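You operate a simulated robot arm through the tools that you are given. There is no shell and no other tool. Be economical: measure what you need, move in short steps, check, and stop when the job is done.

The job below is to be done with a simulated two-armed robot. You get a single attempt, and the scene is never put back.

JOB
Fetch the blue clamp and set it on top of the green-taped carton. Press the white key of the purple box three times. Open the cards drawer, put the small blue stack inside and shut the drawer again. Put the tin cup in the rinse trough. Put one of the lot boxes from the top of the card bench on the low shelf of the dye bench. Put the white jar marked "PINK 3" from the top of the card bench on the top deck of the hand cart and the white jar labelled "PINK 1" on the top of the jack-side bench. Any order will do. Set down upright: blue clamp, white jar.

The check looks at the end state, three seconds after you hand in, the way a careful person would. Anything else that was tipped, shoved, dropped, spilled or broken makes it a failure.

ROBOT AND FRAMES
Two 7-joint arms with two-finger parallel grippers on one trunk, on a base that drives. Base frame: it is fixed to the floor where the robot stands at the start and does not move with it; the origin is under the middle of the robot, x ahead of it, y to its left, z up; the surface under the hand at the start is at about z = 800. Units: mm, rad, N and s.
The left shoulder is at the start at [50, 209, 1246], the right one opposite. With the tool pointing down near the work surface each hand reaches from about 100 to 880 mm from the robot's upright axis, wherever it stands, measured 20 degrees to its own side. Places, roughly: blue clamp (8x6x8 cm) [500, 0, 800]; cards drawer [800, 1000, 600]; dr [800, 1000, 600]; green-taped carton (12x9x10 cm) [-1000, 2500, 200]; lot box [-1500, -1250, 750]; low shelf of the dye bench [800, -400, 300]; rinse trough [-3000, -1300, 700]; small blue stack (15x7x3 cm) [1000, 1500, 800]; tin cup (6x6x4 cm) [-1700, -1600, 800]; top deck of the hand cart [-1100, 1000, 600]; top of the jack-side bench [-4500, -3700, 800]; white jar [-1000, -1250, 750]; white key of the purple box [700, 500, 1000]. Payload 4.4 kg a hand.
The TCP of each hand is the grasp point between the finger pads, 23 mm short of the fingertips. In the tool frame z runs along the fingers and y along their closing line. The gripper opens to 94 mm. The fingers are 38 mm wide and 10 mm thick; the gripper's body (54 by 96 mm) begins 39 mm behind the TCP.
Orientation is that of the tool frame in the base frame, as [roll, pitch, yaw] about the fixed x, y, z axes, in that order (R = Rz(yaw) Ry(pitch) Rx(roll)). With the fingers straight down and closing along the base's y, the tool's x points along the base's -x, its y along +y and its z along -z.

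CONTROLS
- The arms move only by the tool send_rows. It takes "left_targets", "right_targets" or both (then of equal length, played together; a hand with none holds still); each is a list that holds one entry, the list of rows, each a list of 6 numbers: the shift along the base's x, y, z in mm, then the turn, a rotation vector about the base's x, y, z in rad. In form: [[[tx, ty, tz, wx, wy, wz], ...]]. A call has 1 to 20 rows; each row shifts and turns the commanded pose from where the row before left it. "left_grip" and "right_grip" are, for a hand that has rows, the finger opening in mm, from 0 to 94, set as the call begins (left out, the last holds). Rows are played at 5 a second. More than 50 mm and 0.15 rad between two rows, or a gripper value outside its range, and nothing of the call is played. A pose out of reach is approached as far as the arm can. The call stops where the force on the tool passes 40 N (or 10 N more than at its start, if that is more) or the arm is blocked; 0.2 s more then pass. Each finger travels about 108 mm/s and halts on what it meets, pressing with about 24 N; the grip force reading is that of the motor and also rises with nothing between the fingers. The clock runs only during rows and for 0.2 s after the last one: add rows that do not move to give the fingers time. It gives the time, the measured TCP pose, the force on the tool (base axes), the opening and the grip force at its end, in the units of the frame above (readings bear some noise), with the torque about the TCP (base axes, N m) and any sound that the robot's microphone picked up.
- Cameras (640 x 400 px; columns grow to the right, rows downward): "scene" is now at [155.8, 19.9, 1425.2]; the picture's right is [0.21, -0.98, 0.00], its down [-0.48, -0.10, -0.87] and it looks along [0.85, 0.18, -0.49] (base axes); focal length 214 px, centre (320, 200). "left" rides on the left gripper at [86, -16, -74] in its tool frame; the picture's right is [0.18, 0.98, 0.00], its down [-0.58, 0.11, -0.81] and it looks along [-0.79, 0.15, 0.59] (tool axes); focal length 243 px, centre (320, 200). "right" rides on the right gripper at [86, 16, -75] in its tool frame; the picture's right is [-0.18, 0.98, 0.00], its down [-0.58, -0.11, -0.81] and it looks along [-0.79, -0.15, 0.59] (tool axes); focal length 243 px, centre (320, 200). There is no depth. A picture from a camera that has moved, and an enlarged one, comes with that camera's place and axes in the base frame and with its lens.
- get_image(camera): a new picture of that camera. No time passes.
- lift_body(by): slides the trunk up (or, below 0, down) by that many mm; the arms and the scene camera ride with it, the base frame stays. It gives what a move gives, with no picture.
- drive_base(legs): drives the robot by 1 to 6 legs, each [ahead, left, turn to the left] in mm, mm and rad, along the robot's own axes; the way and the turn of a leg run together, so that a leg with both is an arc; at most 1500 mm and 3.142 rad a leg. The arms and the cameras ride along, it lands a little off, and it stops where it bumps. It gives what a move gives.
- turn_head(pan, tilt): turns the head with the scene camera to pan (to the left, within 1.396 rad either way) and tilt (down, from -0.506 to 1.204), counted from straight ahead of the robot. It gives what a move gives.
- zoom(camera, box): a new picture of the part [left, top, right, bottom] of that camera's present view, enlarged. No time passes.
- close_job(): hands the job in; it is judged then, once.

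Go step by step. Nothing tells you exact positions but the pictures and the camera data: compare them with the known pose of the tool, close in by small moves and look again before you grip or let go. The budget is 217 turns and 212 pictures, counting those below and the enlarged ones. Unless the task says otherwise, let go and move clear before handing in.

The tools are called after "Request:" as a command line: name --argument value ..., lists and objects as JSON in quotes. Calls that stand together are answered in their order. send_rows: Moves the arms, as the interface text tells. Its arguments: {"type":"object","properties":{"left_targets":{"type":"array","items":{"type":"array","items":{"type":"array","items":{"type":"number"}}}},"left_grip":{"type":"number"},"right_targets":{"type":"array","items":{"type":"array","items":{"type":"array","items":{"type":"number"}}}},"right_grip":{"type":"number"}},"required":[]} The other tools are called the same way: lift_body (by) slides the trunk up or down; drive_base (legs) drives the base; turn_head (pan, tilt) turns the head that bears the scene camera; get_image (camera) takes a picture; zoom (camera, box) takes an enlarged picture of a part of a camera's view; close_job () hands the job in.

At the start:

```text
t: 0.0
left_tool_pos: [397.0, 493.7, 1279.9]
left_tool_rot: [3.141, 0.0, 3.141]
left_wrist_force: [0.0, -0.3, -0.2]
left_ft_torque: [0.0, 0.01, -0.01]
left_grip_width: 94.0
left_finger_force: 0.0
right_tool_pos: [511.8, 18.1, 1362.6]
right_tool_rot: [3.14, 0.001, -3.14]
right_wrist_force: [-0.7, -0.6, -0.4]
right_ft_torque: [0.02, 0.0, 0.02]
right_grip_width: 94.0
right_finger_force: 0.0
trunk travel left (down, up): [-325.0, 238.0]
robot x, y, heading: [1.9, -0.0, -0.003]
head pan, tilt: [0.213, 0.515]
```

scene: 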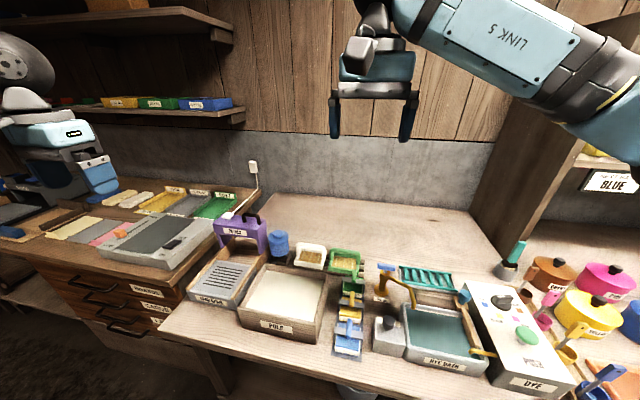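
right: 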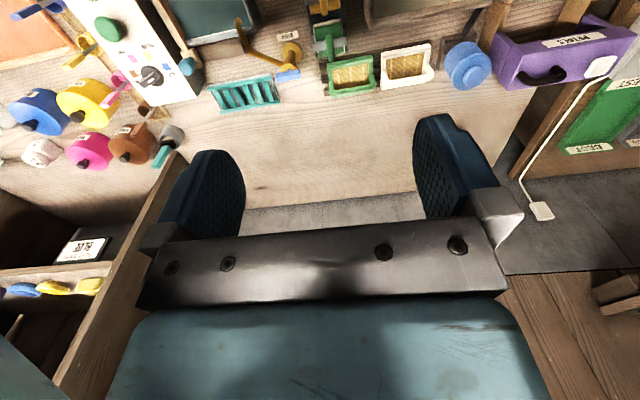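
left: 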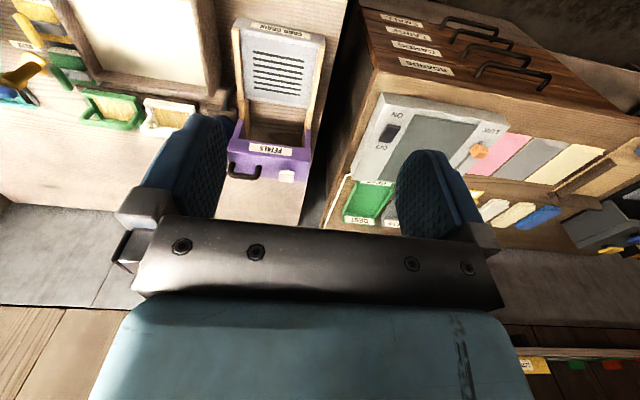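

I see a wet bench with clamps, a purple box and a drawer block to the left. I'll look closer at the clamps and the purple box first.

Request:
zoom --camera "scene" --box '[180, 200, 420, 370]'

Request:
zoom --camera "scene" --box '[0, 160, 280, 350]'

Request:
zoom --camera "scene" --box '[400, 220, 640, 400]'

```text
2.35 times, centred on (300, 285) of scene
camera zoom: at [155.8, 19.9, 1425.2], right [0.21, -0.98, 0.0], down [-0.48, -0.1, -0.87], along [0.85, 0.18, -0.49], focal length 505 px, centre (367, 0)
```

zoom: 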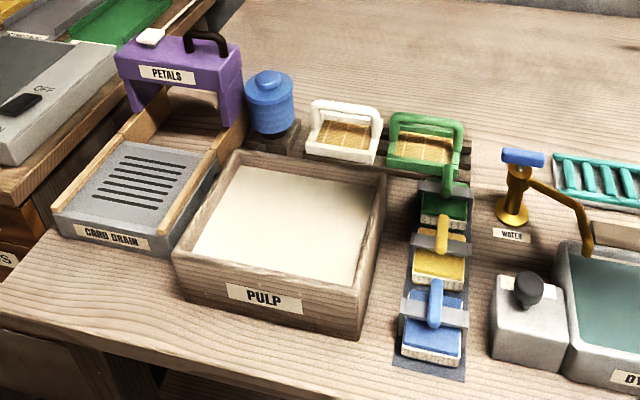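

```text
2.11 times, centred on (140, 255) of scene
camera zoom: at [155.8, 19.9, 1425.2], right [0.21, -0.98, 0.0], down [-0.48, -0.1, -0.87], along [0.85, 0.18, -0.49], focal length 452 px, centre (699, 84)
```

zoom: 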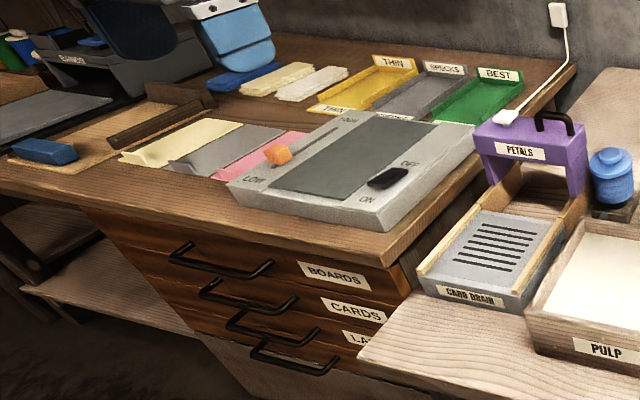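

```text
2.22 times, centred on (520, 310) of scene
camera zoom: at [155.8, 19.9, 1425.2], right [0.21, -0.98, 0.0], down [-0.48, -0.1, -0.87], along [0.85, 0.18, -0.49], focal length 477 px, centre (-124, -44)
```

zoom: 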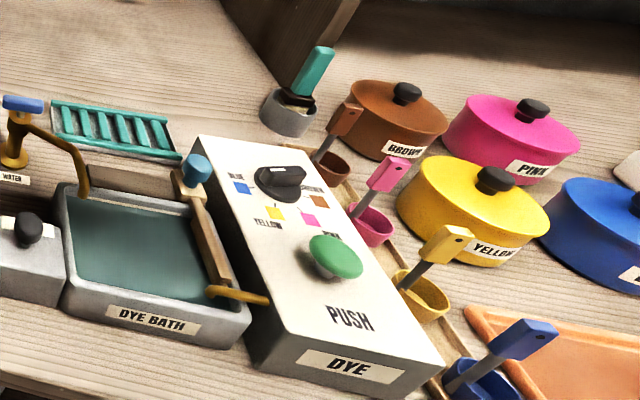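

The blue clamp stands at about [475,14], and the key is at about [711,479,1000]. I'll bring the left hand, closed, over the key.

Request:
send_rows --left_targets '[[[45, 0, -20, 0, 0, 0], [45, 0, -20, 0, 0, 0], [45, 0, -20, 0, 0, 0], [45, -5, -25, 0, 0, 0], [45, -5, -25, 0, 0, 0], [45, -5, -25, 0, 0, 0], [0, 0, -45, 0, 0, 0], [0, 0, 0, 0, 0, 0]]]' --left_grip 0

Request:
get_image --camera "left"

Request:
get_image --camera "scene"

```text
refused: row 4 steps farther than a row can; nothing moved
```

```text
205 pictures are left
camera left: at [310.7, 476.1, 1354.3], right [-0.18, 0.98, 0.0], down [0.58, 0.11, 0.81], along [0.79, 0.15, -0.59], focal length 243 px, centre (320, 200)
```

left: 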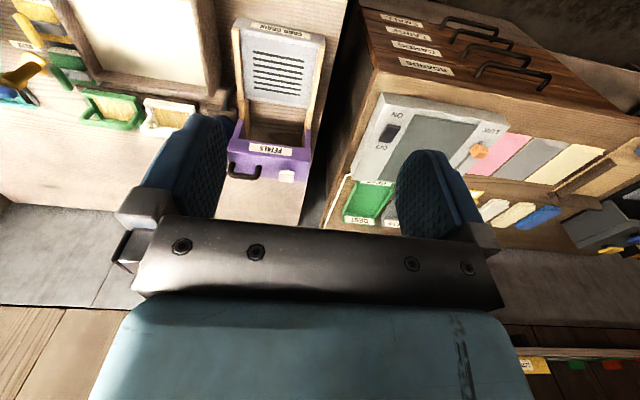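

```text
204 pictures are left
camera scene: at [155.8, 19.9, 1425.2], right [0.21, -0.98, 0.0], down [-0.48, -0.1, -0.87], along [0.85, 0.18, -0.49], focal length 214 px, centre (320, 200)
```

scene: 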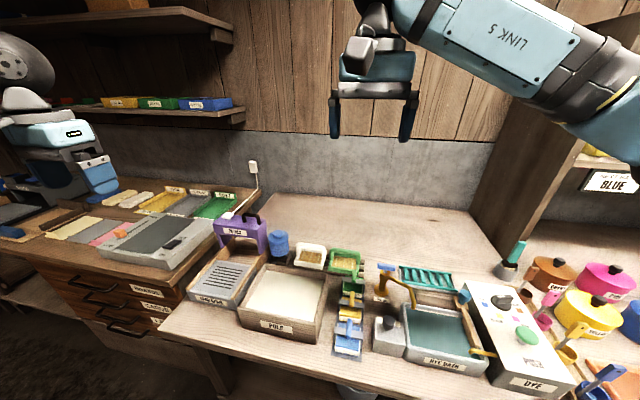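

Row step was too big; I'll resend with smaller steps.

Request:
send_rows --left_targets '[[[44, 0, -20, 0, 0, 0], [44, 0, -20, 0, 0, 0], [44, 0, -20, 0, 0, 0], [44, -3, -20, 0, 0, 0], [44, -3, -20, 0, 0, 0], [44, -3, -20, 0, 0, 0], [44, -3, -20, 0, 0, 0], [0, 0, -45, 0, 0, 0], [0, 0, 0, 0, 0, 0]]]' --left_grip 0

Request:
get_image --camera "left"

Request:
zoom --camera "scene" --box '[180, 130, 340, 270]'

```text
t: 2.0
left_tool_pos: [704.6, 483.0, 1094.1]
left_tool_rot: [-3.141, 0.002, 3.14]
left_wrist_force: [0.3, 0.0, -0.6]
left_ft_torque: [0.02, 0.02, -0.03]
left_grip_width: 0.1
left_finger_force: 23.7
right_tool_pos: [510.3, 16.2, 1364.2]
right_tool_rot: [-3.142, 0.001, 3.141]
right_wrist_force: [0.6, -0.1, -1.0]
right_ft_torque: [-0.01, 0.01, -0.02]
right_grip_width: 94.1
right_finger_force: 0.1
trunk travel left (down, up): [-325.0, 238.0]
robot x, y, heading: [0.5, -3.4, -0.006]
head pan, tilt: [0.213, 0.515]
```

```text
203 pictures are left
camera left: at [619.4, 465.5, 1168.6], right [-0.18, 0.98, 0.0], down [0.58, 0.11, 0.81], along [0.79, 0.15, -0.59], focal length 243 px, centre (320, 200)
```

left: 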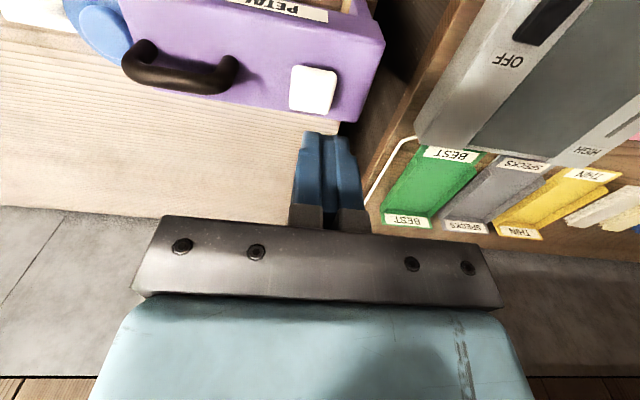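

```text
2.86 times, centred on (260, 200) of scene
camera zoom: at [155.3, 19.0, 1425.3], right [0.21, -0.98, 0.0], down [-0.48, -0.1, -0.87], along [0.85, 0.18, -0.49], focal length 613 px, centre (491, 200)
```

zoom: 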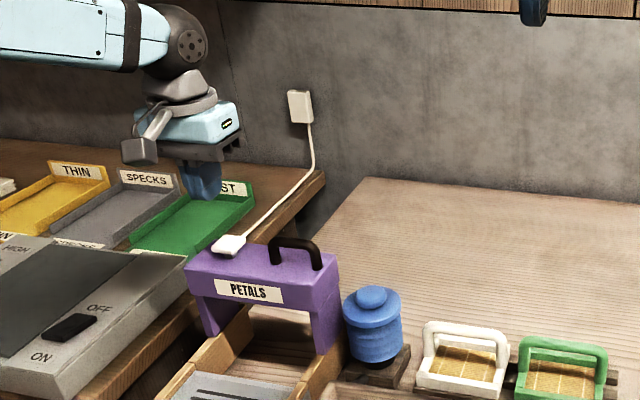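

The key top is at about [712,478,1000]; the hand is almost over it. I'll go down in small steps until it touches.

Request:
send_rows --left_targets '[[[7, -4, -30, 0, 0, 0], [0, 0, -25, 0, 0, 0], [0, 0, -5, 0, 0, 0], [0, 0, 0, 0, 0, 0]]]'

Request:
get_image --camera "left"

Request:
zoom --camera "scene" --box '[180, 170, 320, 270]'

```text
t: 3.0
left_tool_pos: [713.9, 480.4, 1032.1]
left_tool_rot: [-3.141, 0.0, -3.141]
left_wrist_force: [-0.1, 0.3, 0.3]
left_ft_torque: [0.0, 0.0, -0.03]
left_grip_width: 0.1
left_finger_force: 23.6
right_tool_pos: [511.6, 18.0, 1363.0]
right_tool_rot: [-3.14, -0.001, 3.141]
right_wrist_force: [0.8, -0.8, -0.4]
right_ft_torque: [-0.03, 0.03, 0.01]
right_grip_width: 94.1
right_finger_force: 0.1
trunk travel left (down, up): [-325.0, 238.0]
robot x, y, heading: [3.2, 1.6, 0.001]
head pan, tilt: [0.213, 0.515]
```

```text
201 pictures are left
camera left: at [627.9, 463.5, 1107.6], right [-0.18, 0.98, 0.0], down [0.58, 0.11, 0.81], along [0.79, 0.15, -0.59], focal length 243 px, centre (320, 200)
```

left: 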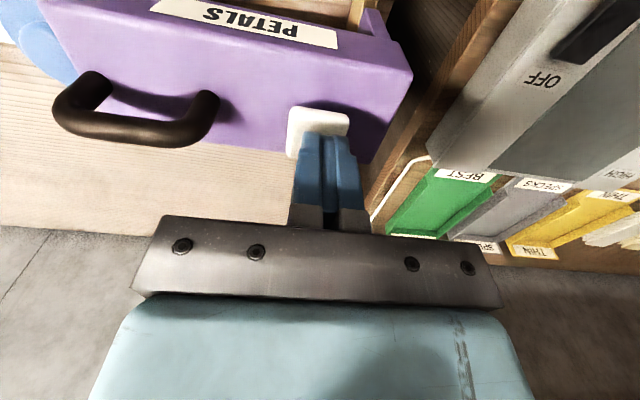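

```text
4.00 times, centred on (250, 220) of scene
camera zoom: at [156.0, 20.0, 1425.1], right [0.21, -0.98, 0.0], down [-0.48, -0.1, -0.87], along [0.85, 0.18, -0.49], focal length 858 px, centre (600, 120)
```

zoom: 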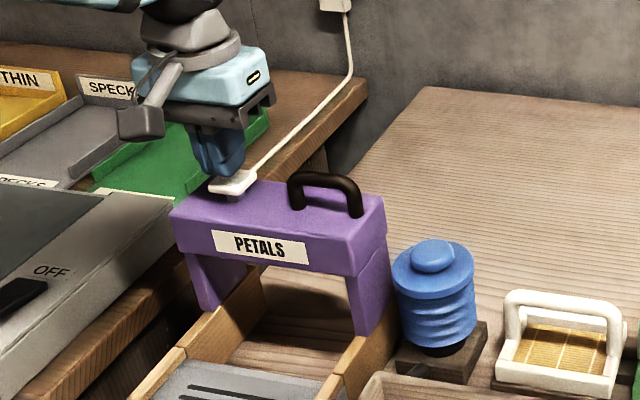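

Aligned on the key. Pressing down gently in steps.

Request:
send_rows --left_targets '[[[-2, -2, -4, 0, 0, 0], [0, 0, -3, 0, 0, 0], [0, 0, -3, 0, 0, 0], [0, 0, 0, 0, 0, 0]]]'

Request:
get_image --camera "left"

```text
t: 4.0
left_tool_pos: [709.0, 473.9, 1025.6]
left_tool_rot: [3.141, 0.001, 3.141]
left_wrist_force: [-0.9, 0.6, 0.0]
left_ft_torque: [-0.02, -0.02, 0.02]
left_grip_width: 0.0
left_finger_force: 24.3
right_tool_pos: [510.8, 17.1, 1362.4]
right_tool_rot: [3.142, 0.001, -3.141]
right_wrist_force: [0.0, 0.5, 0.5]
right_ft_torque: [-0.02, 0.01, 0.0]
right_grip_width: 93.9
right_finger_force: 0.0
trunk travel left (down, up): [-325.0, 238.0]
robot x, y, heading: [1.0, -2.0, -0.004]
head pan, tilt: [0.213, 0.515]
```

```text
199 pictures are left
camera left: at [623.5, 458.4, 1099.8], right [-0.18, 0.98, 0.0], down [0.58, 0.11, 0.81], along [0.79, 0.15, -0.59], focal length 243 px, centre (320, 200)
```

left: 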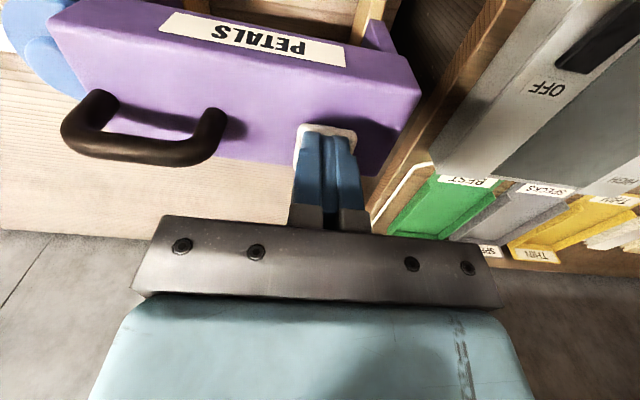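

Nearly touching. Going down further, 2 mm at a time.

Request:
send_rows --left_targets '[[[0, 0, -2, 0, 0, 0], [0, 0, -2, 0, 0, 0], [0, 0, -2, 0, 0, 0], [0, 0, -1, 0, 0, 0], [0, 0, 0, 0, 0, 0]]]'

Request:
zoom --camera "left" --box '[220, 80, 420, 240]'

```text
t: 5.2
left_tool_pos: [709.5, 474.8, 1017.0]
left_tool_rot: [3.141, -0.001, -3.141]
left_wrist_force: [-1.2, 0.7, 3.0]
left_ft_torque: [0.02, 0.02, 0.0]
left_grip_width: 0.1
left_finger_force: 24.3
right_tool_pos: [510.4, 17.4, 1363.8]
right_tool_rot: [-3.141, 0.0, -3.141]
right_wrist_force: [-0.6, 0.3, 0.1]
right_ft_torque: [-0.01, -0.04, 0.01]
right_grip_width: 94.0
right_finger_force: 0.1
trunk travel left (down, up): [-325.0, 238.0]
robot x, y, heading: [4.0, -1.2, -0.006]
head pan, tilt: [0.213, 0.515]
heard: click
```

```text
2.50 times, centred on (320, 160) of left
camera zoom: at [623.2, 457.7, 1092.9], right [-0.18, 0.98, 0.0], down [0.58, 0.11, 0.81], along [0.79, 0.15, -0.59], focal length 606 px, centre (320, 300)
```

zoom: 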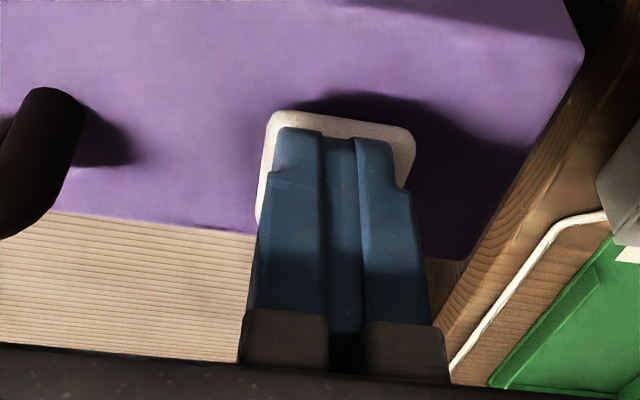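

A click: one press. Releasing fully and pressing a second time.

Request:
send_rows --left_targets '[[[0, 0, 10, 0, 0, 0], [0, 0, 5, 0, 0, 0], [0, 0, 0, 0, 0, 0], [0, 0, -5, 0, 0, 0], [0, 0, -4, 0, 0, 0], [0, 0, -2, 0, 0, 0], [0, 0, -2, 0, 0, 0], [0, 0, -2, 0, 0, 0], [0, 0, 0, 0, 0, 0]]]'

```text
t: 7.2
left_tool_pos: [710.2, 473.7, 1018.4]
left_tool_rot: [3.14, 0.0, 3.142]
left_wrist_force: [-0.2, -2.5, 3.0]
left_ft_torque: [-0.07, 0.02, 0.02]
left_grip_width: 0.1
left_finger_force: 24.0
right_tool_pos: [510.1, 17.6, 1363.4]
right_tool_rot: [3.141, 0.002, -3.141]
right_wrist_force: [-0.1, 0.4, 0.6]
right_ft_torque: [0.0, 0.0, -0.01]
right_grip_width: 94.0
right_finger_force: 0.1
trunk travel left (down, up): [-325.0, 238.0]
robot x, y, heading: [-2.0, -0.3, -0.004]
head pan, tilt: [0.213, 0.515]
heard: click
```

Second click. Third press, then lifting off.

Request:
send_rows --left_targets '[[[0, 0, 10, 0, 0, 0], [0, 0, 5, 0, 0, 0], [0, 0, 0, 0, 0, 0], [0, 0, -5, 0, 0, 0], [0, 0, -4, 0, 0, 0], [0, 0, -2, 0, 0, 0], [0, 0, -2, 0, 0, 0], [0, 0, -2, 0, 0, 0], [0, 0, 0, 0, 0, 0]]]'

```text
t: 9.2
left_tool_pos: [710.2, 474.9, 1018.5]
left_tool_rot: [3.141, 0.001, -3.14]
left_wrist_force: [0.8, -1.3, 3.0]
left_ft_torque: [-0.01, -0.01, 0.0]
left_grip_width: 0.3
left_finger_force: 24.0
right_tool_pos: [510.5, 17.4, 1363.5]
right_tool_rot: [-3.141, 0.001, 3.141]
right_wrist_force: [-0.1, 0.1, -0.1]
right_ft_torque: [0.0, 0.0, 0.02]
right_grip_width: 94.3
right_finger_force: 0.0
trunk travel left (down, up): [-325.0, 238.0]
robot x, y, heading: [-0.3, -1.5, 0.002]
head pan, tilt: [0.213, 0.515]
heard: click
```

Three clicks. I'll raise and withdraw the left hand and lower the right hand toward the clamp.

Request:
send_rows --left_targets '[[[0, 0, 40, 0, 0, 0], [0, 0, 45, 0, 0, 0], [0, 0, 45, 0, 0, 0], [-45, 0, 20, 0, 0, 0], [-45, 0, 20, 0, 0, 0], [-45, 0, 20, 0, 0, 0], [-45, 0, 20, 0, 0, 0], [-45, 0, 0, 0, 0, 0], [-45, 0, 0, 0, 0, 0]]]' --right_targets '[[[-4, 0, -45, 0, 0, 0], [-4, 0, -45, 0, 0, 0], [-4, 0, -45, 0, 0, 0], [-4, 0, -45, 0, 0, 0], [-4, 0, -45, 0, 0, 0], [-4, 0, -45, 0, 0, 0], [-4, 0, -45, 0, 0, 0], [-4, 0, -25, 0, 0, 0], [0, 0, 0, 0, 0, 0]]]'

Request:
get_image --camera "right"

Request:
zoom --camera "scene" --box '[300, 240, 400, 370]'

```text
t: 11.2
left_tool_pos: [437.9, 476.2, 1228.0]
left_tool_rot: [-3.139, 0.004, -3.141]
left_wrist_force: [-0.4, 0.1, -0.2]
left_ft_torque: [-0.02, -0.01, -0.03]
left_grip_width: 0.0
left_finger_force: 24.2
right_tool_pos: [475.9, 18.7, 1024.0]
right_tool_rot: [-3.14, 0.002, 3.141]
right_wrist_force: [0.0, -0.8, 1.1]
right_ft_torque: [0.01, -0.01, -0.01]
right_grip_width: 94.2
right_finger_force: 0.1
trunk travel left (down, up): [-325.0, 238.0]
robot x, y, heading: [-2.1, -1.2, -0.0]
head pan, tilt: [0.213, 0.515]
```

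```text
197 pictures are left
camera right: at [389.2, 35.4, 1098.5], right [0.18, 0.98, 0.0], down [0.58, -0.11, 0.81], along [0.79, -0.15, -0.59], focal length 243 px, centre (320, 200)
```

right: 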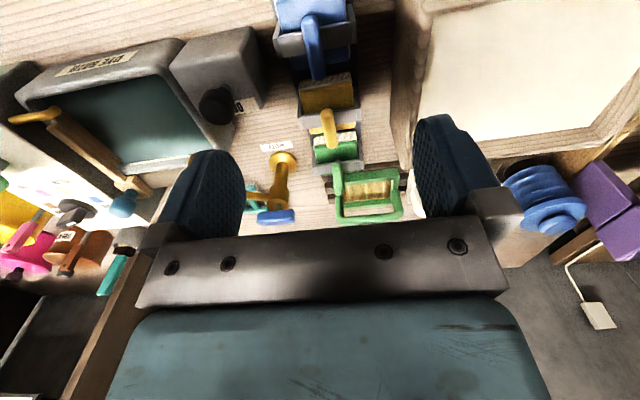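

```text
3.08 times, centred on (350, 305) of scene
camera zoom: at [153.5, 21.1, 1425.5], right [0.21, -0.98, 0.0], down [-0.48, -0.1, -0.87], along [0.85, 0.18, -0.49], focal length 660 px, centre (228, -123)
```

zoom: 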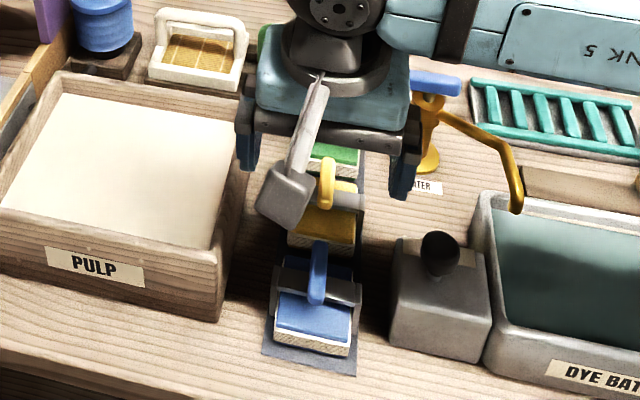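

The clamp is at the top of the right picture. I'll pull the right hand back to see it fully.

Request:
send_rows --right_targets '[[[-45, 0, 0, 0, 0, 0], [-45, 0, 0, 0, 0, 0], [-40, 0, 0, 0, 0, 0], [0, 0, 0, 0, 0, 0]]]'

Request:
zoom --camera "right" --box '[220, 20, 460, 210]'

Request:
zoom --camera "scene" --box '[300, 240, 400, 370]'

```text
t: 12.2
left_tool_pos: [440.4, 473.8, 1228.8]
left_tool_rot: [3.141, 0.0, -3.142]
left_wrist_force: [0.3, -0.2, -0.4]
left_ft_torque: [-0.02, 0.03, 0.02]
left_grip_width: 0.1
left_finger_force: 23.8
right_tool_pos: [353.6, 16.6, 1025.2]
right_tool_rot: [-3.14, 0.001, 3.141]
right_wrist_force: [-0.8, 0.4, 0.3]
right_ft_torque: [-0.01, 0.05, -0.01]
right_grip_width: 93.9
right_finger_force: 0.1
trunk travel left (down, up): [-325.0, 238.0]
robot x, y, heading: [-0.5, -1.3, 0.0]
head pan, tilt: [0.213, 0.515]
```

```text
2.11 times, centred on (340, 115) of right
camera zoom: at [266.1, 33.9, 1099.4], right [0.18, 0.98, 0.0], down [0.58, -0.11, 0.81], along [0.79, -0.15, -0.59], focal length 511 px, centre (278, 379)
```

zoom: 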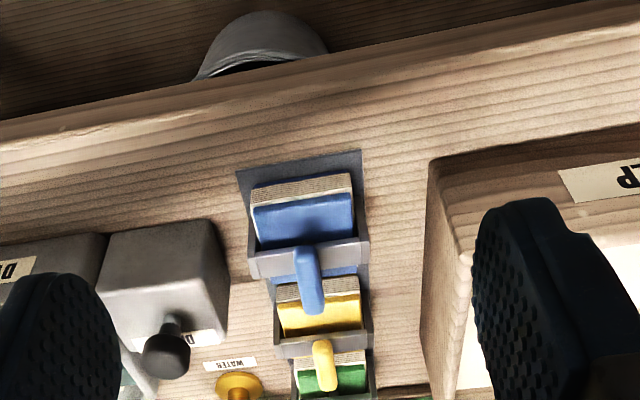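

```text
3.08 times, centred on (350, 305) of scene
camera zoom: at [156.1, 19.8, 1425.1], right [0.21, -0.98, 0.0], down [-0.48, -0.1, -0.87], along [0.85, 0.18, -0.49], focal length 660 px, centre (228, -123)
```

zoom: 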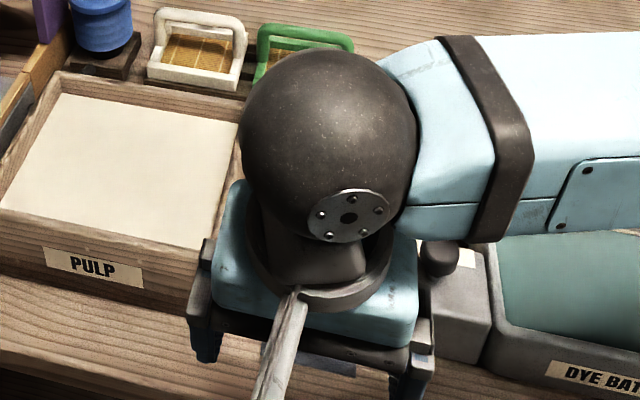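

The clamp is a block in a grey bracket with an upright handle near [485,12]. I'll bring the open hand above the handle and check.

Request:
send_rows --right_targets '[[[40, 0, -15, 0, 0, 0], [40, 0, -15, 0, 0, 0], [30, 0, -15, 0, 0, 0], [20, -4, -20, 0, 0, 0], [0, 0, 0, 0, 0, 0]]]' --right_grip 70

Request:
zoom --camera "right" --box '[200, 0, 440, 220]'

```text
t: 13.4
left_tool_pos: [440.2, 473.8, 1229.3]
left_tool_rot: [3.141, 0.001, -3.141]
left_wrist_force: [0.2, -0.3, -0.3]
left_ft_torque: [-0.01, -0.02, -0.03]
left_grip_width: 0.0
left_finger_force: 23.9
right_tool_pos: [481.7, 12.2, 959.9]
right_tool_rot: [3.141, 0.002, 3.141]
right_wrist_force: [0.6, -0.3, 0.2]
right_ft_torque: [0.02, -0.02, 0.02]
right_grip_width: 69.9
right_finger_force: 0.1
trunk travel left (down, up): [-325.0, 238.0]
robot x, y, heading: [3.3, -0.6, -0.005]
head pan, tilt: [0.213, 0.515]
```

```text
1.82 times, centred on (320, 110) of right
camera zoom: at [395.2, 29.3, 1034.7], right [0.18, 0.98, 0.0], down [0.58, -0.11, 0.81], along [0.79, -0.15, -0.59], focal length 441 px, centre (320, 364)
```

zoom: 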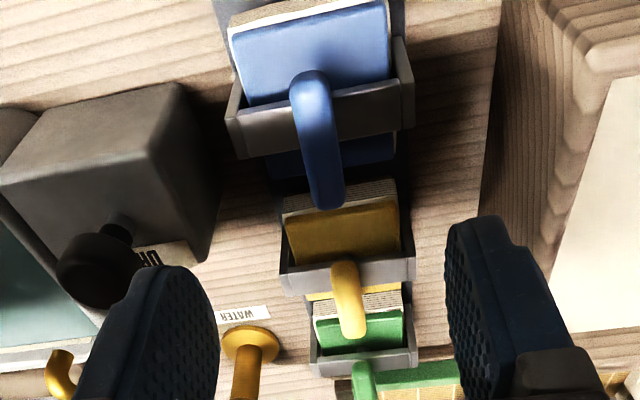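

Two views agree that the handle is a bar along x at z≈880, spanning x 450–497 at y≈14. I'll go down around its middle.

Request:
send_rows --right_targets '[[[-8, 2, -25, 0, 0, 0], [0, 0, -25, 0, 0, 0], [0, 0, -18, 0, 0, 0], [0, 0, 0, 0, 0, 0]]]'

Request:
get_image --camera "right"

```text
t: 14.4
left_tool_pos: [441.4, 474.4, 1228.0]
left_tool_rot: [3.141, 0.001, 3.14]
left_wrist_force: [0.7, 0.2, 0.1]
left_ft_torque: [0.0, 0.02, 0.0]
left_grip_width: 0.0
left_finger_force: 23.6
right_tool_pos: [470.9, 16.3, 889.6]
right_tool_rot: [3.142, -0.002, 3.14]
right_wrist_force: [0.0, -0.2, -0.7]
right_ft_torque: [0.0, 0.03, 0.0]
right_grip_width: 70.0
right_finger_force: 0.0
trunk travel left (down, up): [-325.0, 238.0]
robot x, y, heading: [0.8, -2.2, 0.002]
head pan, tilt: [0.213, 0.515]
```

```text
192 pictures are left
camera right: at [384.2, 32.7, 964.1], right [0.18, 0.98, 0.0], down [0.58, -0.11, 0.81], along [0.79, -0.15, -0.59], focal length 243 px, centre (320, 200)
```

right: 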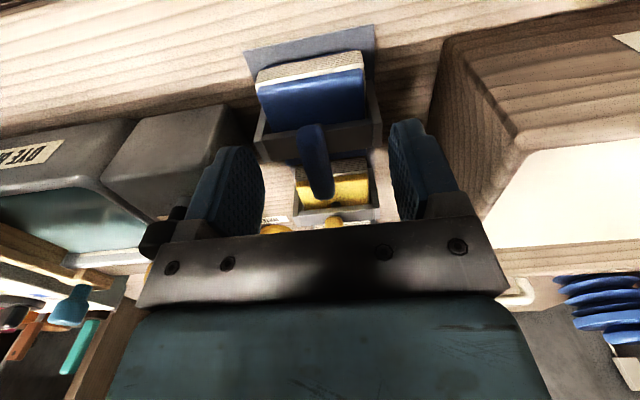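

Handle lies between the fingers. Lowering 16 mm and closing.

Request:
send_rows --right_targets '[[[2, -2, -10, 0, 0, 0], [0, 0, -7, 0, 0, 0], [0, 0, 0, 0, 0, 0]]]'

Request:
send_rows --right_targets '[[[0, 0, 0, 0, 0, 0], [0, 0, 0, 0, 0, 0], [0, 0, 0, 0, 0, 0], [0, 0, 0, 0, 0, 0]]]' --right_grip 0

Request:
get_image --camera "right"

```text
t: 15.2
left_tool_pos: [441.1, 474.4, 1229.3]
left_tool_rot: [3.141, -0.001, -3.141]
left_wrist_force: [-0.4, 0.6, 0.5]
left_ft_torque: [-0.02, 0.02, 0.0]
left_grip_width: 0.0
left_finger_force: 24.3
right_tool_pos: [472.6, 13.4, 872.9]
right_tool_rot: [3.14, 0.001, -3.141]
right_wrist_force: [1.9, -0.9, 11.4]
right_ft_torque: [-0.14, -0.11, 0.08]
right_grip_width: 70.2
right_finger_force: 0.0
trunk travel left (down, up): [-325.0, 238.0]
robot x, y, heading: [1.9, 0.6, 0.002]
head pan, tilt: [0.213, 0.515]
```

```text
t: 16.2
left_tool_pos: [439.1, 473.4, 1229.6]
left_tool_rot: [-3.141, 0.003, 3.141]
left_wrist_force: [0.7, 0.3, -0.7]
left_ft_torque: [0.04, 0.03, 0.0]
left_grip_width: 0.2
left_finger_force: 24.1
right_tool_pos: [470.5, 13.2, 874.0]
right_tool_rot: [3.138, 0.002, -3.141]
right_wrist_force: [-0.1, -5.8, 18.9]
right_ft_torque: [-0.06, -0.02, 0.02]
right_grip_width: 13.8
right_finger_force: 23.5
trunk travel left (down, up): [-325.0, 238.0]
robot x, y, heading: [1.4, -2.0, 0.002]
head pan, tilt: [0.213, 0.515]
```

```text
191 pictures are left
camera right: at [384.4, 29.8, 948.3], right [0.18, 0.98, 0.0], down [0.58, -0.11, 0.81], along [0.79, -0.15, -0.59], focal length 243 px, centre (320, 200)
```

right: 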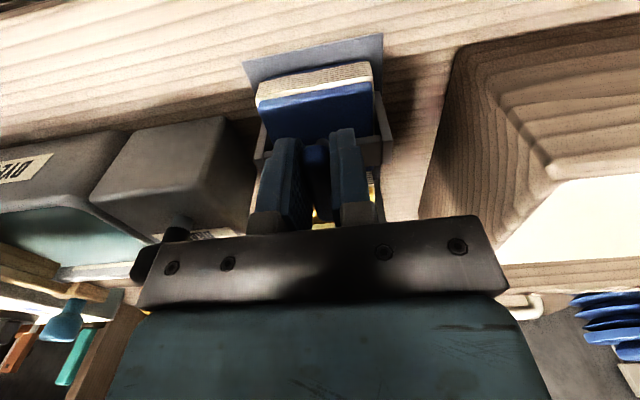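

Held (13.8 mm). Lifting and checking.

Request:
send_rows --right_targets '[[[0, 0, 5, 0, 0, 0], [0, 0, 15, 0, 0, 0], [0, 0, 30, 0, 0, 0], [0, 0, 40, 0, 0, 0], [0, 0, 40, 0, 0, 0], [0, 0, 0, 0, 0, 0]]]'

Request:
get_image --camera "right"

Request:
get_image --camera "scene"

```text
t: 17.6
left_tool_pos: [441.4, 473.9, 1227.9]
left_tool_rot: [3.14, -0.001, 3.142]
left_wrist_force: [0.7, 0.3, -0.4]
left_ft_torque: [-0.01, 0.02, 0.06]
left_grip_width: 0.2
left_finger_force: 23.8
right_tool_pos: [472.6, 14.1, 1005.4]
right_tool_rot: [3.142, -0.001, -3.141]
right_wrist_force: [-0.1, -0.9, -1.2]
right_ft_torque: [0.01, 0.01, -0.02]
right_grip_width: 13.7
right_finger_force: 23.7
trunk travel left (down, up): [-325.0, 238.0]
robot x, y, heading: [-1.7, -0.4, -0.004]
head pan, tilt: [0.213, 0.515]
```

```text
190 pictures are left
camera right: at [385.7, 30.2, 1079.2], right [0.18, 0.98, 0.0], down [0.58, -0.11, 0.81], along [0.79, -0.15, -0.59], focal length 243 px, centre (320, 200)
```

right: 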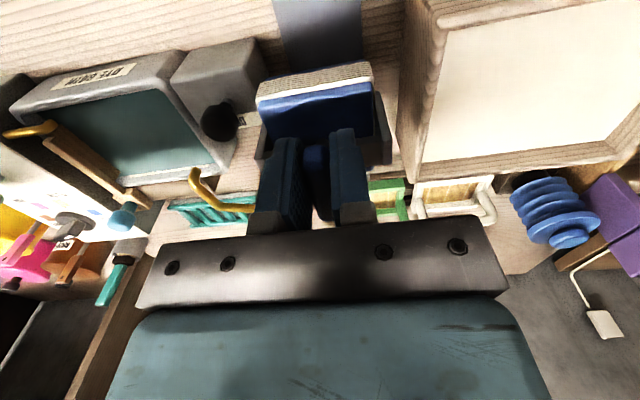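

```text
189 pictures are left
camera scene: at [156.3, 19.7, 1425.1], right [0.21, -0.98, 0.0], down [-0.48, -0.1, -0.87], along [0.85, 0.18, -0.49], focal length 214 px, centre (320, 200)
```

scene: 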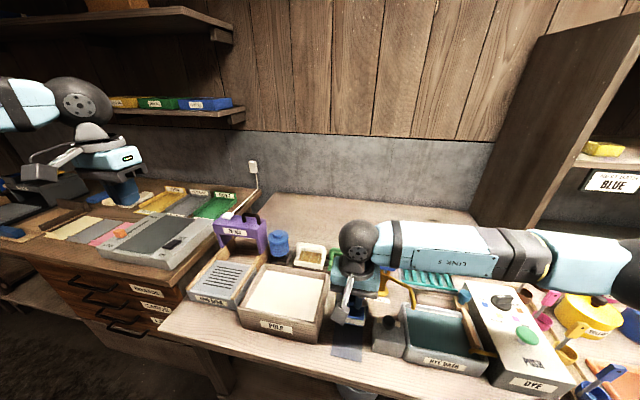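

The clamp is off its mat, held upright. I'll tuck both hands a bit, then look left at the drawer block.

Request:
send_rows --right_targets '[[[-20, -10, 40, 0, 0, 0], [-30, -15, 30, 0, 0, 0], [-30, -15, 30, 0, 0, 0], [-30, -15, 20, 0, 0, 0], [0, 0, 0, 0, 0, 0]]]' --left_targets '[[[-30, 0, 0, 0, 0, 0], [-30, 0, 0, 0, 0, 0], [-30, 0, 0, 0, 0, 0], [0, 0, 0, 0, 0, 0], [0, 0, 0, 0, 0, 0]]]'

Request:
turn_head --pan 0.9 --tilt 0.6

Request:
get_image --camera "scene"

```text
t: 18.8
left_tool_pos: [349.4, 477.8, 1227.1]
left_tool_rot: [-3.141, -0.002, -3.141]
left_wrist_force: [-0.5, 1.4, 0.0]
left_ft_torque: [-0.01, -0.04, 0.01]
left_grip_width: 0.2
left_finger_force: 24.3
right_tool_pos: [362.7, -43.9, 1125.1]
right_tool_rot: [3.141, 0.001, -3.141]
right_wrist_force: [-0.2, 0.2, -0.5]
right_ft_torque: [-0.02, -0.02, 0.0]
right_grip_width: 13.5
right_finger_force: 23.9
trunk travel left (down, up): [-325.0, 238.0]
robot x, y, heading: [1.6, -0.5, 0.001]
head pan, tilt: [0.213, 0.515]
```

```text
t: 19.9
left_tool_pos: [349.3, 476.3, 1226.7]
left_tool_rot: [3.14, 0.0, 3.141]
left_wrist_force: [0.4, 0.7, -0.5]
left_ft_torque: [-0.03, 0.02, -0.02]
left_grip_width: 0.0
left_finger_force: 24.5
right_tool_pos: [361.9, -43.7, 1124.9]
right_tool_rot: [3.141, 0.0, 3.141]
right_wrist_force: [0.1, 1.2, -1.3]
right_ft_torque: [-0.01, 0.03, 0.01]
right_grip_width: 13.6
right_finger_force: 24.1
trunk travel left (down, up): [-325.0, 238.0]
robot x, y, heading: [1.1, -0.8, -0.004]
head pan, tilt: [0.901, 0.6]
```

```text
188 pictures are left
camera scene: at [122.2, 69.9, 1417.5], right [0.78, -0.62, 0.0], down [-0.35, -0.44, -0.83], along [0.51, 0.65, -0.56], focal length 214 px, centre (320, 200)
```

scene: 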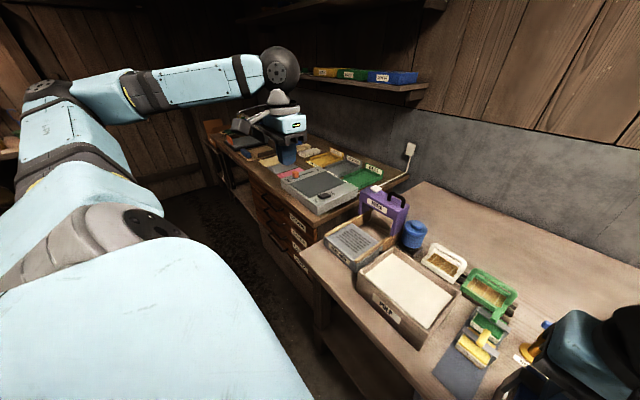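

Floor to the left looks free along the benches. I'll drive left partway and look.

Request:
drive_base --legs '[[0, 600, 0]]'

Request:
get_image --camera "scene"

Request:
get_image --camera "left"

```text
t: 25.7
left_tool_pos: [350.0, 1089.4, 1228.1]
left_tool_rot: [3.141, 0.001, -3.141]
left_wrist_force: [0.9, -0.4, 0.1]
left_ft_torque: [0.02, 0.0, 0.01]
left_grip_width: 0.0
left_finger_force: 24.2
right_tool_pos: [363.8, 569.7, 1124.5]
right_tool_rot: [-3.141, 0.0, 3.141]
right_wrist_force: [-0.5, -0.5, -0.1]
right_ft_torque: [0.02, 0.0, -0.01]
right_grip_width: 13.6
right_finger_force: 24.4
trunk travel left (down, up): [-325.0, 238.0]
robot x, y, heading: [0.4, 614.1, 0.0]
head pan, tilt: [0.901, 0.6]
```

```text
187 pictures are left
camera scene: at [122.1, 682.8, 1417.5], right [0.78, -0.62, 0.0], down [-0.35, -0.44, -0.83], along [0.51, 0.65, -0.56], focal length 214 px, centre (320, 200)
```

scene: 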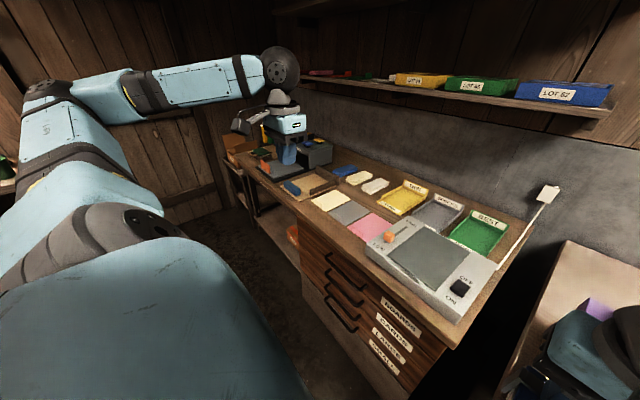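

```text
186 pictures are left
camera left: at [263.0, 1072.8, 1303.2], right [-0.18, 0.98, 0.0], down [0.58, 0.11, 0.81], along [0.79, 0.15, -0.59], focal length 243 px, centre (320, 200)
```

left: 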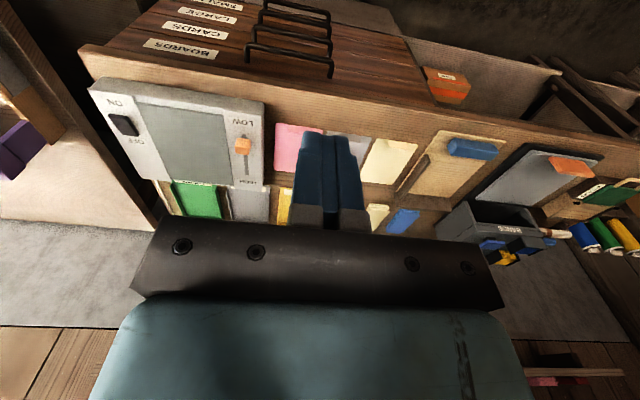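

Zooming on the drawer fronts.

Request:
zoom --camera "scene" --box '[290, 220, 450, 380]'

Request:
zoom --camera "left" --box '[80, 0, 480, 220]'

```text
2.50 times, centred on (370, 300) of scene
camera zoom: at [122.1, 682.8, 1417.5], right [0.78, -0.62, 0.0], down [-0.35, -0.44, -0.83], along [0.51, 0.65, -0.56], focal length 536 px, centre (195, -50)
```

zoom: 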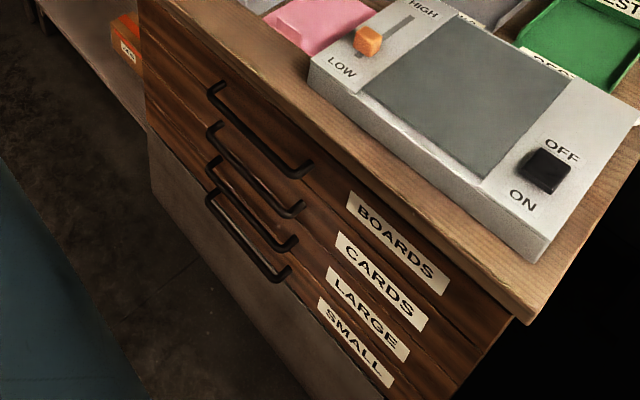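

```text
1.60 times, centred on (280, 110) of left
camera zoom: at [263.0, 1072.8, 1303.2], right [-0.18, 0.98, 0.0], down [0.58, 0.11, 0.81], along [0.79, 0.15, -0.59], focal length 388 px, centre (384, 344)
```

zoom: 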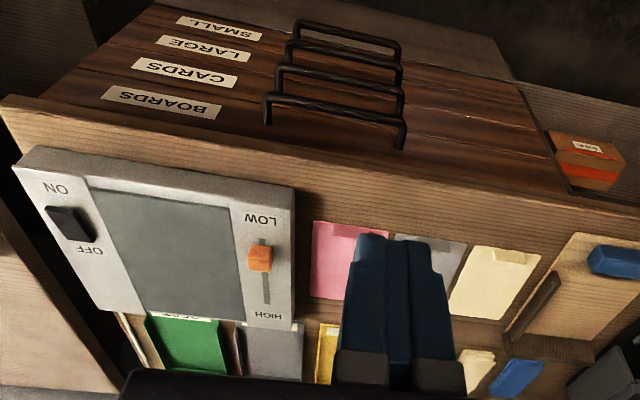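

The CARDS handle is the second from the top, near [530,1050,590]. It is easier with both hands free, so I'll deliver the clamp to the carton first: back up and turn to look there.

Request:
drive_base --legs '[[-250, 0, 0], [0, 0, 1.6]]'

Request:
turn_head --pan 0.3 --tilt 0.5

Request:
get_image --camera "scene"

```text
t: 31.4
left_tool_pos: [-738.1, 953.7, 1227.7]
left_tool_rot: [3.14, -0.001, -1.552]
left_wrist_force: [1.2, 0.4, 0.8]
left_ft_torque: [-0.02, -0.01, -0.02]
left_grip_width: 0.2
left_finger_force: 24.1
right_tool_pos: [-218.8, 975.4, 1124.8]
right_tool_rot: [3.141, 0.001, -1.554]
right_wrist_force: [0.3, -0.2, 0.0]
right_ft_torque: [0.0, -0.01, 0.02]
right_grip_width: 13.8
right_finger_force: 23.9
trunk travel left (down, up): [-325.0, 238.0]
robot x, y, heading: [-253.2, 609.7, 1.588]
head pan, tilt: [0.901, 0.6]
```

```text
t: 32.4
left_tool_pos: [-737.6, 953.9, 1229.1]
left_tool_rot: [-3.141, -0.001, -1.553]
left_wrist_force: [-1.2, -0.6, 0.3]
left_ft_torque: [0.0, 0.02, -0.02]
left_grip_width: 0.2
left_finger_force: 24.2
right_tool_pos: [-218.4, 975.7, 1124.8]
right_tool_rot: [3.141, -0.001, -1.554]
right_wrist_force: [-0.3, 0.1, 0.0]
right_ft_torque: [0.0, -0.01, 0.0]
right_grip_width: 13.8
right_finger_force: 24.2
trunk travel left (down, up): [-325.0, 238.0]
robot x, y, heading: [-256.1, 614.0, 1.595]
head pan, tilt: [0.3, 0.499]
```

```text
183 pictures are left
camera scene: at [-285.5, 767.6, 1426.5], right [0.95, 0.31, 0.0], down [0.15, -0.45, -0.88], along [-0.28, 0.83, -0.48], focal length 214 px, centre (320, 200)
```

scene: 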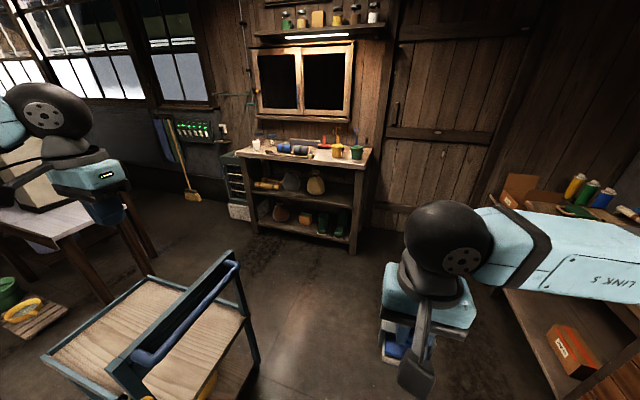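

The cart is at my left, and a workbench with a low shelf is ahead. Zooming for the green-taped carton.

Request:
zoom --camera "scene" --box '[220, 130, 400, 260]'

Request:
zoom --camera "scene" --box '[20, 230, 280, 400]'

```text
3.08 times, centred on (310, 195) of scene
camera zoom: at [-285.5, 767.6, 1426.5], right [0.95, 0.31, 0.0], down [0.15, -0.45, -0.88], along [-0.28, 0.83, -0.48], focal length 660 px, centre (351, 215)
```

zoom: 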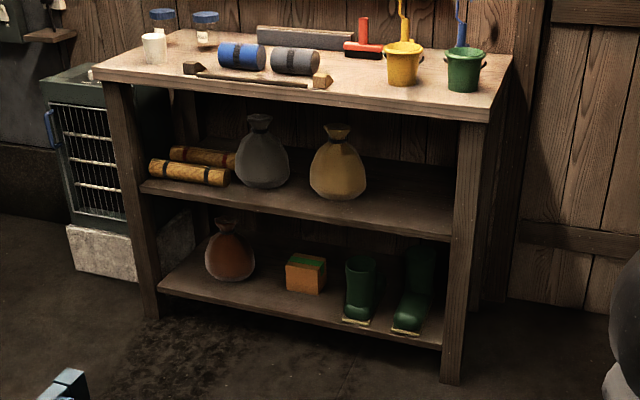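

```text
2.35 times, centred on (150, 315) of scene
camera zoom: at [-285.5, 767.6, 1426.5], right [0.95, 0.31, 0.0], down [0.15, -0.45, -0.88], along [-0.28, 0.83, -0.48], focal length 505 px, centre (720, -71)
```

zoom: 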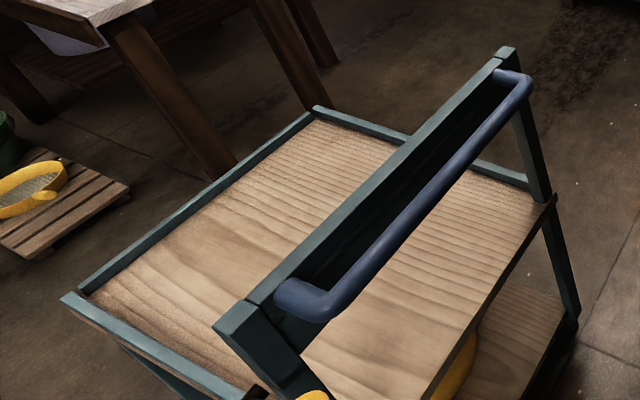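

The carton sits on the low shelf with another shelf above, so the clamp must be held by a near-horizontal hand. I'll go back to the dye bench to re-grip the handle from the front.

Request:
drive_base --legs '[[0, 0, -1.595], [0, -590, 0], [215, 0, 0]]'

Request:
turn_head --pan -0.1 --tilt 0.75

Request:
get_image --camera "scene"

Request:
get_image --camera "right"

```text
t: 43.0
left_tool_pos: [309.3, 520.7, 1228.7]
left_tool_rot: [-3.141, 0.001, -3.131]
left_wrist_force: [0.1, -0.2, -0.4]
left_ft_torque: [0.0, 0.03, 0.0]
left_grip_width: 0.1
left_finger_force: 24.0
right_tool_pos: [327.9, 1.7, 1125.1]
right_tool_rot: [3.141, 0.001, -3.131]
right_wrist_force: [1.2, 0.4, -2.0]
right_ft_torque: [-0.01, 0.02, 0.0]
right_grip_width: 13.5
right_finger_force: 23.9
trunk travel left (down, up): [-325.0, 238.0]
robot x, y, heading: [-35.0, 40.8, 0.006]
head pan, tilt: [0.3, 0.499]
```

```text
t: 43.9
left_tool_pos: [307.5, 522.1, 1229.2]
left_tool_rot: [-3.141, -0.001, -3.131]
left_wrist_force: [-0.3, 0.4, -0.3]
left_ft_torque: [0.0, 0.0, 0.02]
left_grip_width: 0.0
left_finger_force: 23.6
right_tool_pos: [326.9, 3.0, 1125.0]
right_tool_rot: [3.14, 0.0, -3.131]
right_wrist_force: [0.3, 0.7, -0.8]
right_ft_torque: [0.0, 0.04, 0.0]
right_grip_width: 13.7
right_finger_force: 23.3
trunk travel left (down, up): [-325.0, 238.0]
robot x, y, heading: [-35.8, 37.8, 0.01]
head pan, tilt: [-0.099, 0.75]
```

```text
180 pictures are left
camera scene: at [113.7, 35.4, 1404.7], right [-0.09, -1.0, 0.0], down [-0.68, 0.06, -0.73], along [0.73, -0.06, -0.68], focal length 214 px, centre (320, 200)
```

scene: 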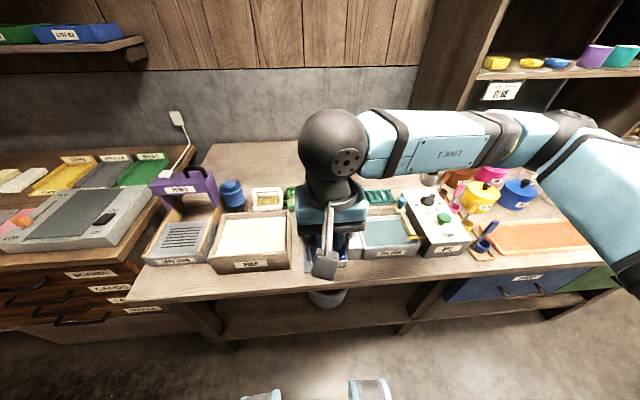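

```text
179 pictures are left
camera right: at [239.5, 17.5, 1199.4], right [0.17, 0.98, 0.0], down [0.58, -0.1, 0.81], along [0.79, -0.14, -0.59], focal length 243 px, centre (320, 200)
```

right: 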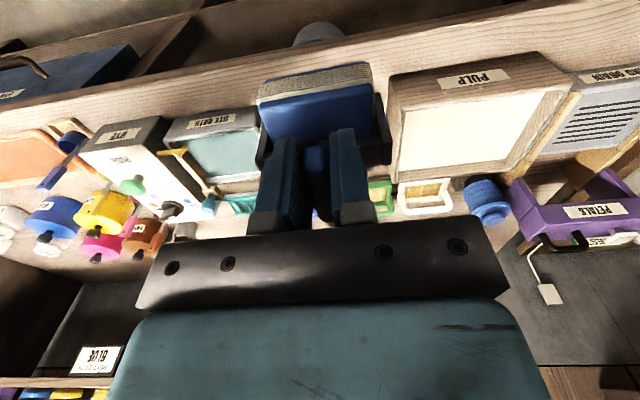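

Placing the clamp back on its mat spot, with a careful descent.

Request:
send_rows --right_targets '[[[40, 3, -25, 0, 0, 0], [40, 3, -25, 0, 0, 0], [40, 3, -25, 0, 0, 0], [20, 2, -40, 0, 0, 0], [0, 0, -40, 0, 0, 0], [0, 0, -40, 0, 0, 0], [0, 0, -35, 0, 0, 0], [0, 0, 0, 0, 0, 0]]]'

Request:
get_image --camera "right"

```text
t: 45.7
left_tool_pos: [308.1, 522.5, 1228.5]
left_tool_rot: [-3.141, 0.001, -3.133]
left_wrist_force: [0.0, -0.2, 1.4]
left_ft_torque: [0.03, -0.01, 0.01]
left_grip_width: 0.2
left_finger_force: 23.7
right_tool_pos: [467.6, 14.8, 895.1]
right_tool_rot: [3.141, 0.0, -3.133]
right_wrist_force: [0.3, -0.4, -1.4]
right_ft_torque: [0.02, 0.04, 0.03]
right_grip_width: 13.2
right_finger_force: 24.1
trunk travel left (down, up): [-325.0, 238.0]
robot x, y, heading: [-39.2, 43.0, 0.012]
head pan, tilt: [-0.099, 0.75]
```

```text
178 pictures are left
camera right: at [380.9, 29.9, 969.6], right [0.17, 0.98, 0.0], down [0.58, -0.1, 0.81], along [0.79, -0.14, -0.59], focal length 243 px, centre (320, 200)
```

right: 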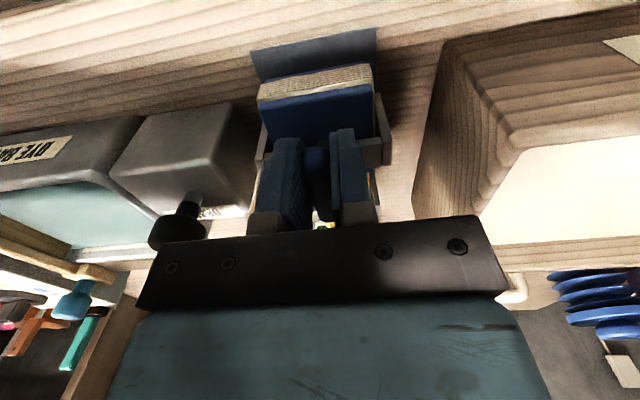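

Request:
send_rows --right_targets '[[[0, 0, -10, 0, 0, 0], [0, 0, -5, 0, 0, 0], [0, 0, -3, 0, 0, 0], [0, 0, -2, 0, 0, 0], [0, 0, -2, 0, 0, 0], [0, 0, 0, 0, 0, 0]]]'

```text
t: 47.1
left_tool_pos: [307.6, 521.3, 1228.5]
left_tool_rot: [3.141, -0.001, -3.132]
left_wrist_force: [-0.2, -0.1, 0.0]
left_ft_torque: [-0.03, 0.0, 0.0]
left_grip_width: 0.2
left_finger_force: 24.0
right_tool_pos: [466.2, 12.8, 872.9]
right_tool_rot: [3.14, 0.0, -3.131]
right_wrist_force: [0.2, -1.1, 7.5]
right_ft_torque: [-0.09, -0.27, -0.04]
right_grip_width: 13.7
right_finger_force: 24.2
trunk travel left (down, up): [-325.0, 238.0]
robot x, y, heading: [-34.1, 40.6, 0.015]
head pan, tilt: [-0.099, 0.75]
```

Contact made. Releasing, rising clear, backing off, and turning the hand half round so its camera will ride on top when it points forward.

Request:
send_rows --right_targets '[[[0, 0, 0, 0, 0, 0], [0, 0, 0, 0, 0, 0], [0, 0, 20, 0, 0, 0], [0, 0, 40, 0, 0, 0], [0, 0, 40, 0, 0, 0], [-40, 0, 25, 0, 0, 0], [-40, 0, 0, 0, 0, 0], [-40, 0, 0, 0, 0, 0], [0, 0, 0, 0, 0, 0.14], [0, 0, 0, 0, 0, 0.14], [0, 0, 0, 0, 0, 0.14], [0, 0, 0, 0, 0, 0.14], [0, 0, 0, 0, 0, 0.14], [0, 0, 0, 0, 0, 0.14]]]' --right_grip 60

Request:
get_image --camera "scene"

```text
t: 50.1
left_tool_pos: [307.3, 521.4, 1228.8]
left_tool_rot: [3.14, 0.0, -3.13]
left_wrist_force: [-0.3, 0.1, -0.4]
left_ft_torque: [-0.01, 0.0, 0.02]
left_grip_width: 0.0
left_finger_force: 24.3
right_tool_pos: [346.6, 13.4, 996.6]
right_tool_rot: [-3.141, 0.001, -2.288]
right_wrist_force: [0.3, 0.9, 0.4]
right_ft_torque: [0.02, 0.0, 0.01]
right_grip_width: 59.7
right_finger_force: 0.1
trunk travel left (down, up): [-325.0, 238.0]
robot x, y, heading: [-33.9, 47.8, 0.014]
head pan, tilt: [-0.099, 0.75]
```

```text
177 pictures are left
camera scene: at [113.8, 35.4, 1404.6], right [-0.09, -1.0, 0.0], down [-0.68, 0.06, -0.73], along [0.73, -0.06, -0.68], focal length 214 px, centre (320, 200)
```

scene: 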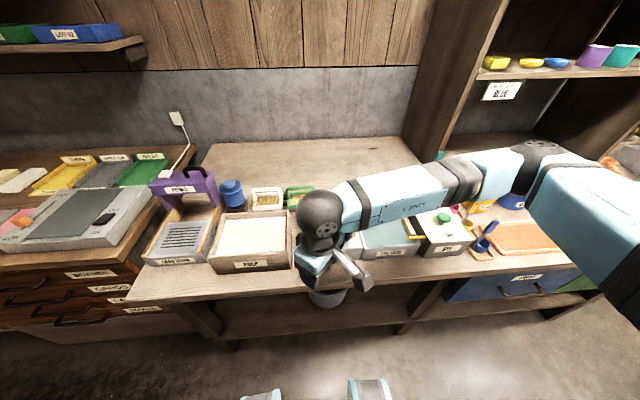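

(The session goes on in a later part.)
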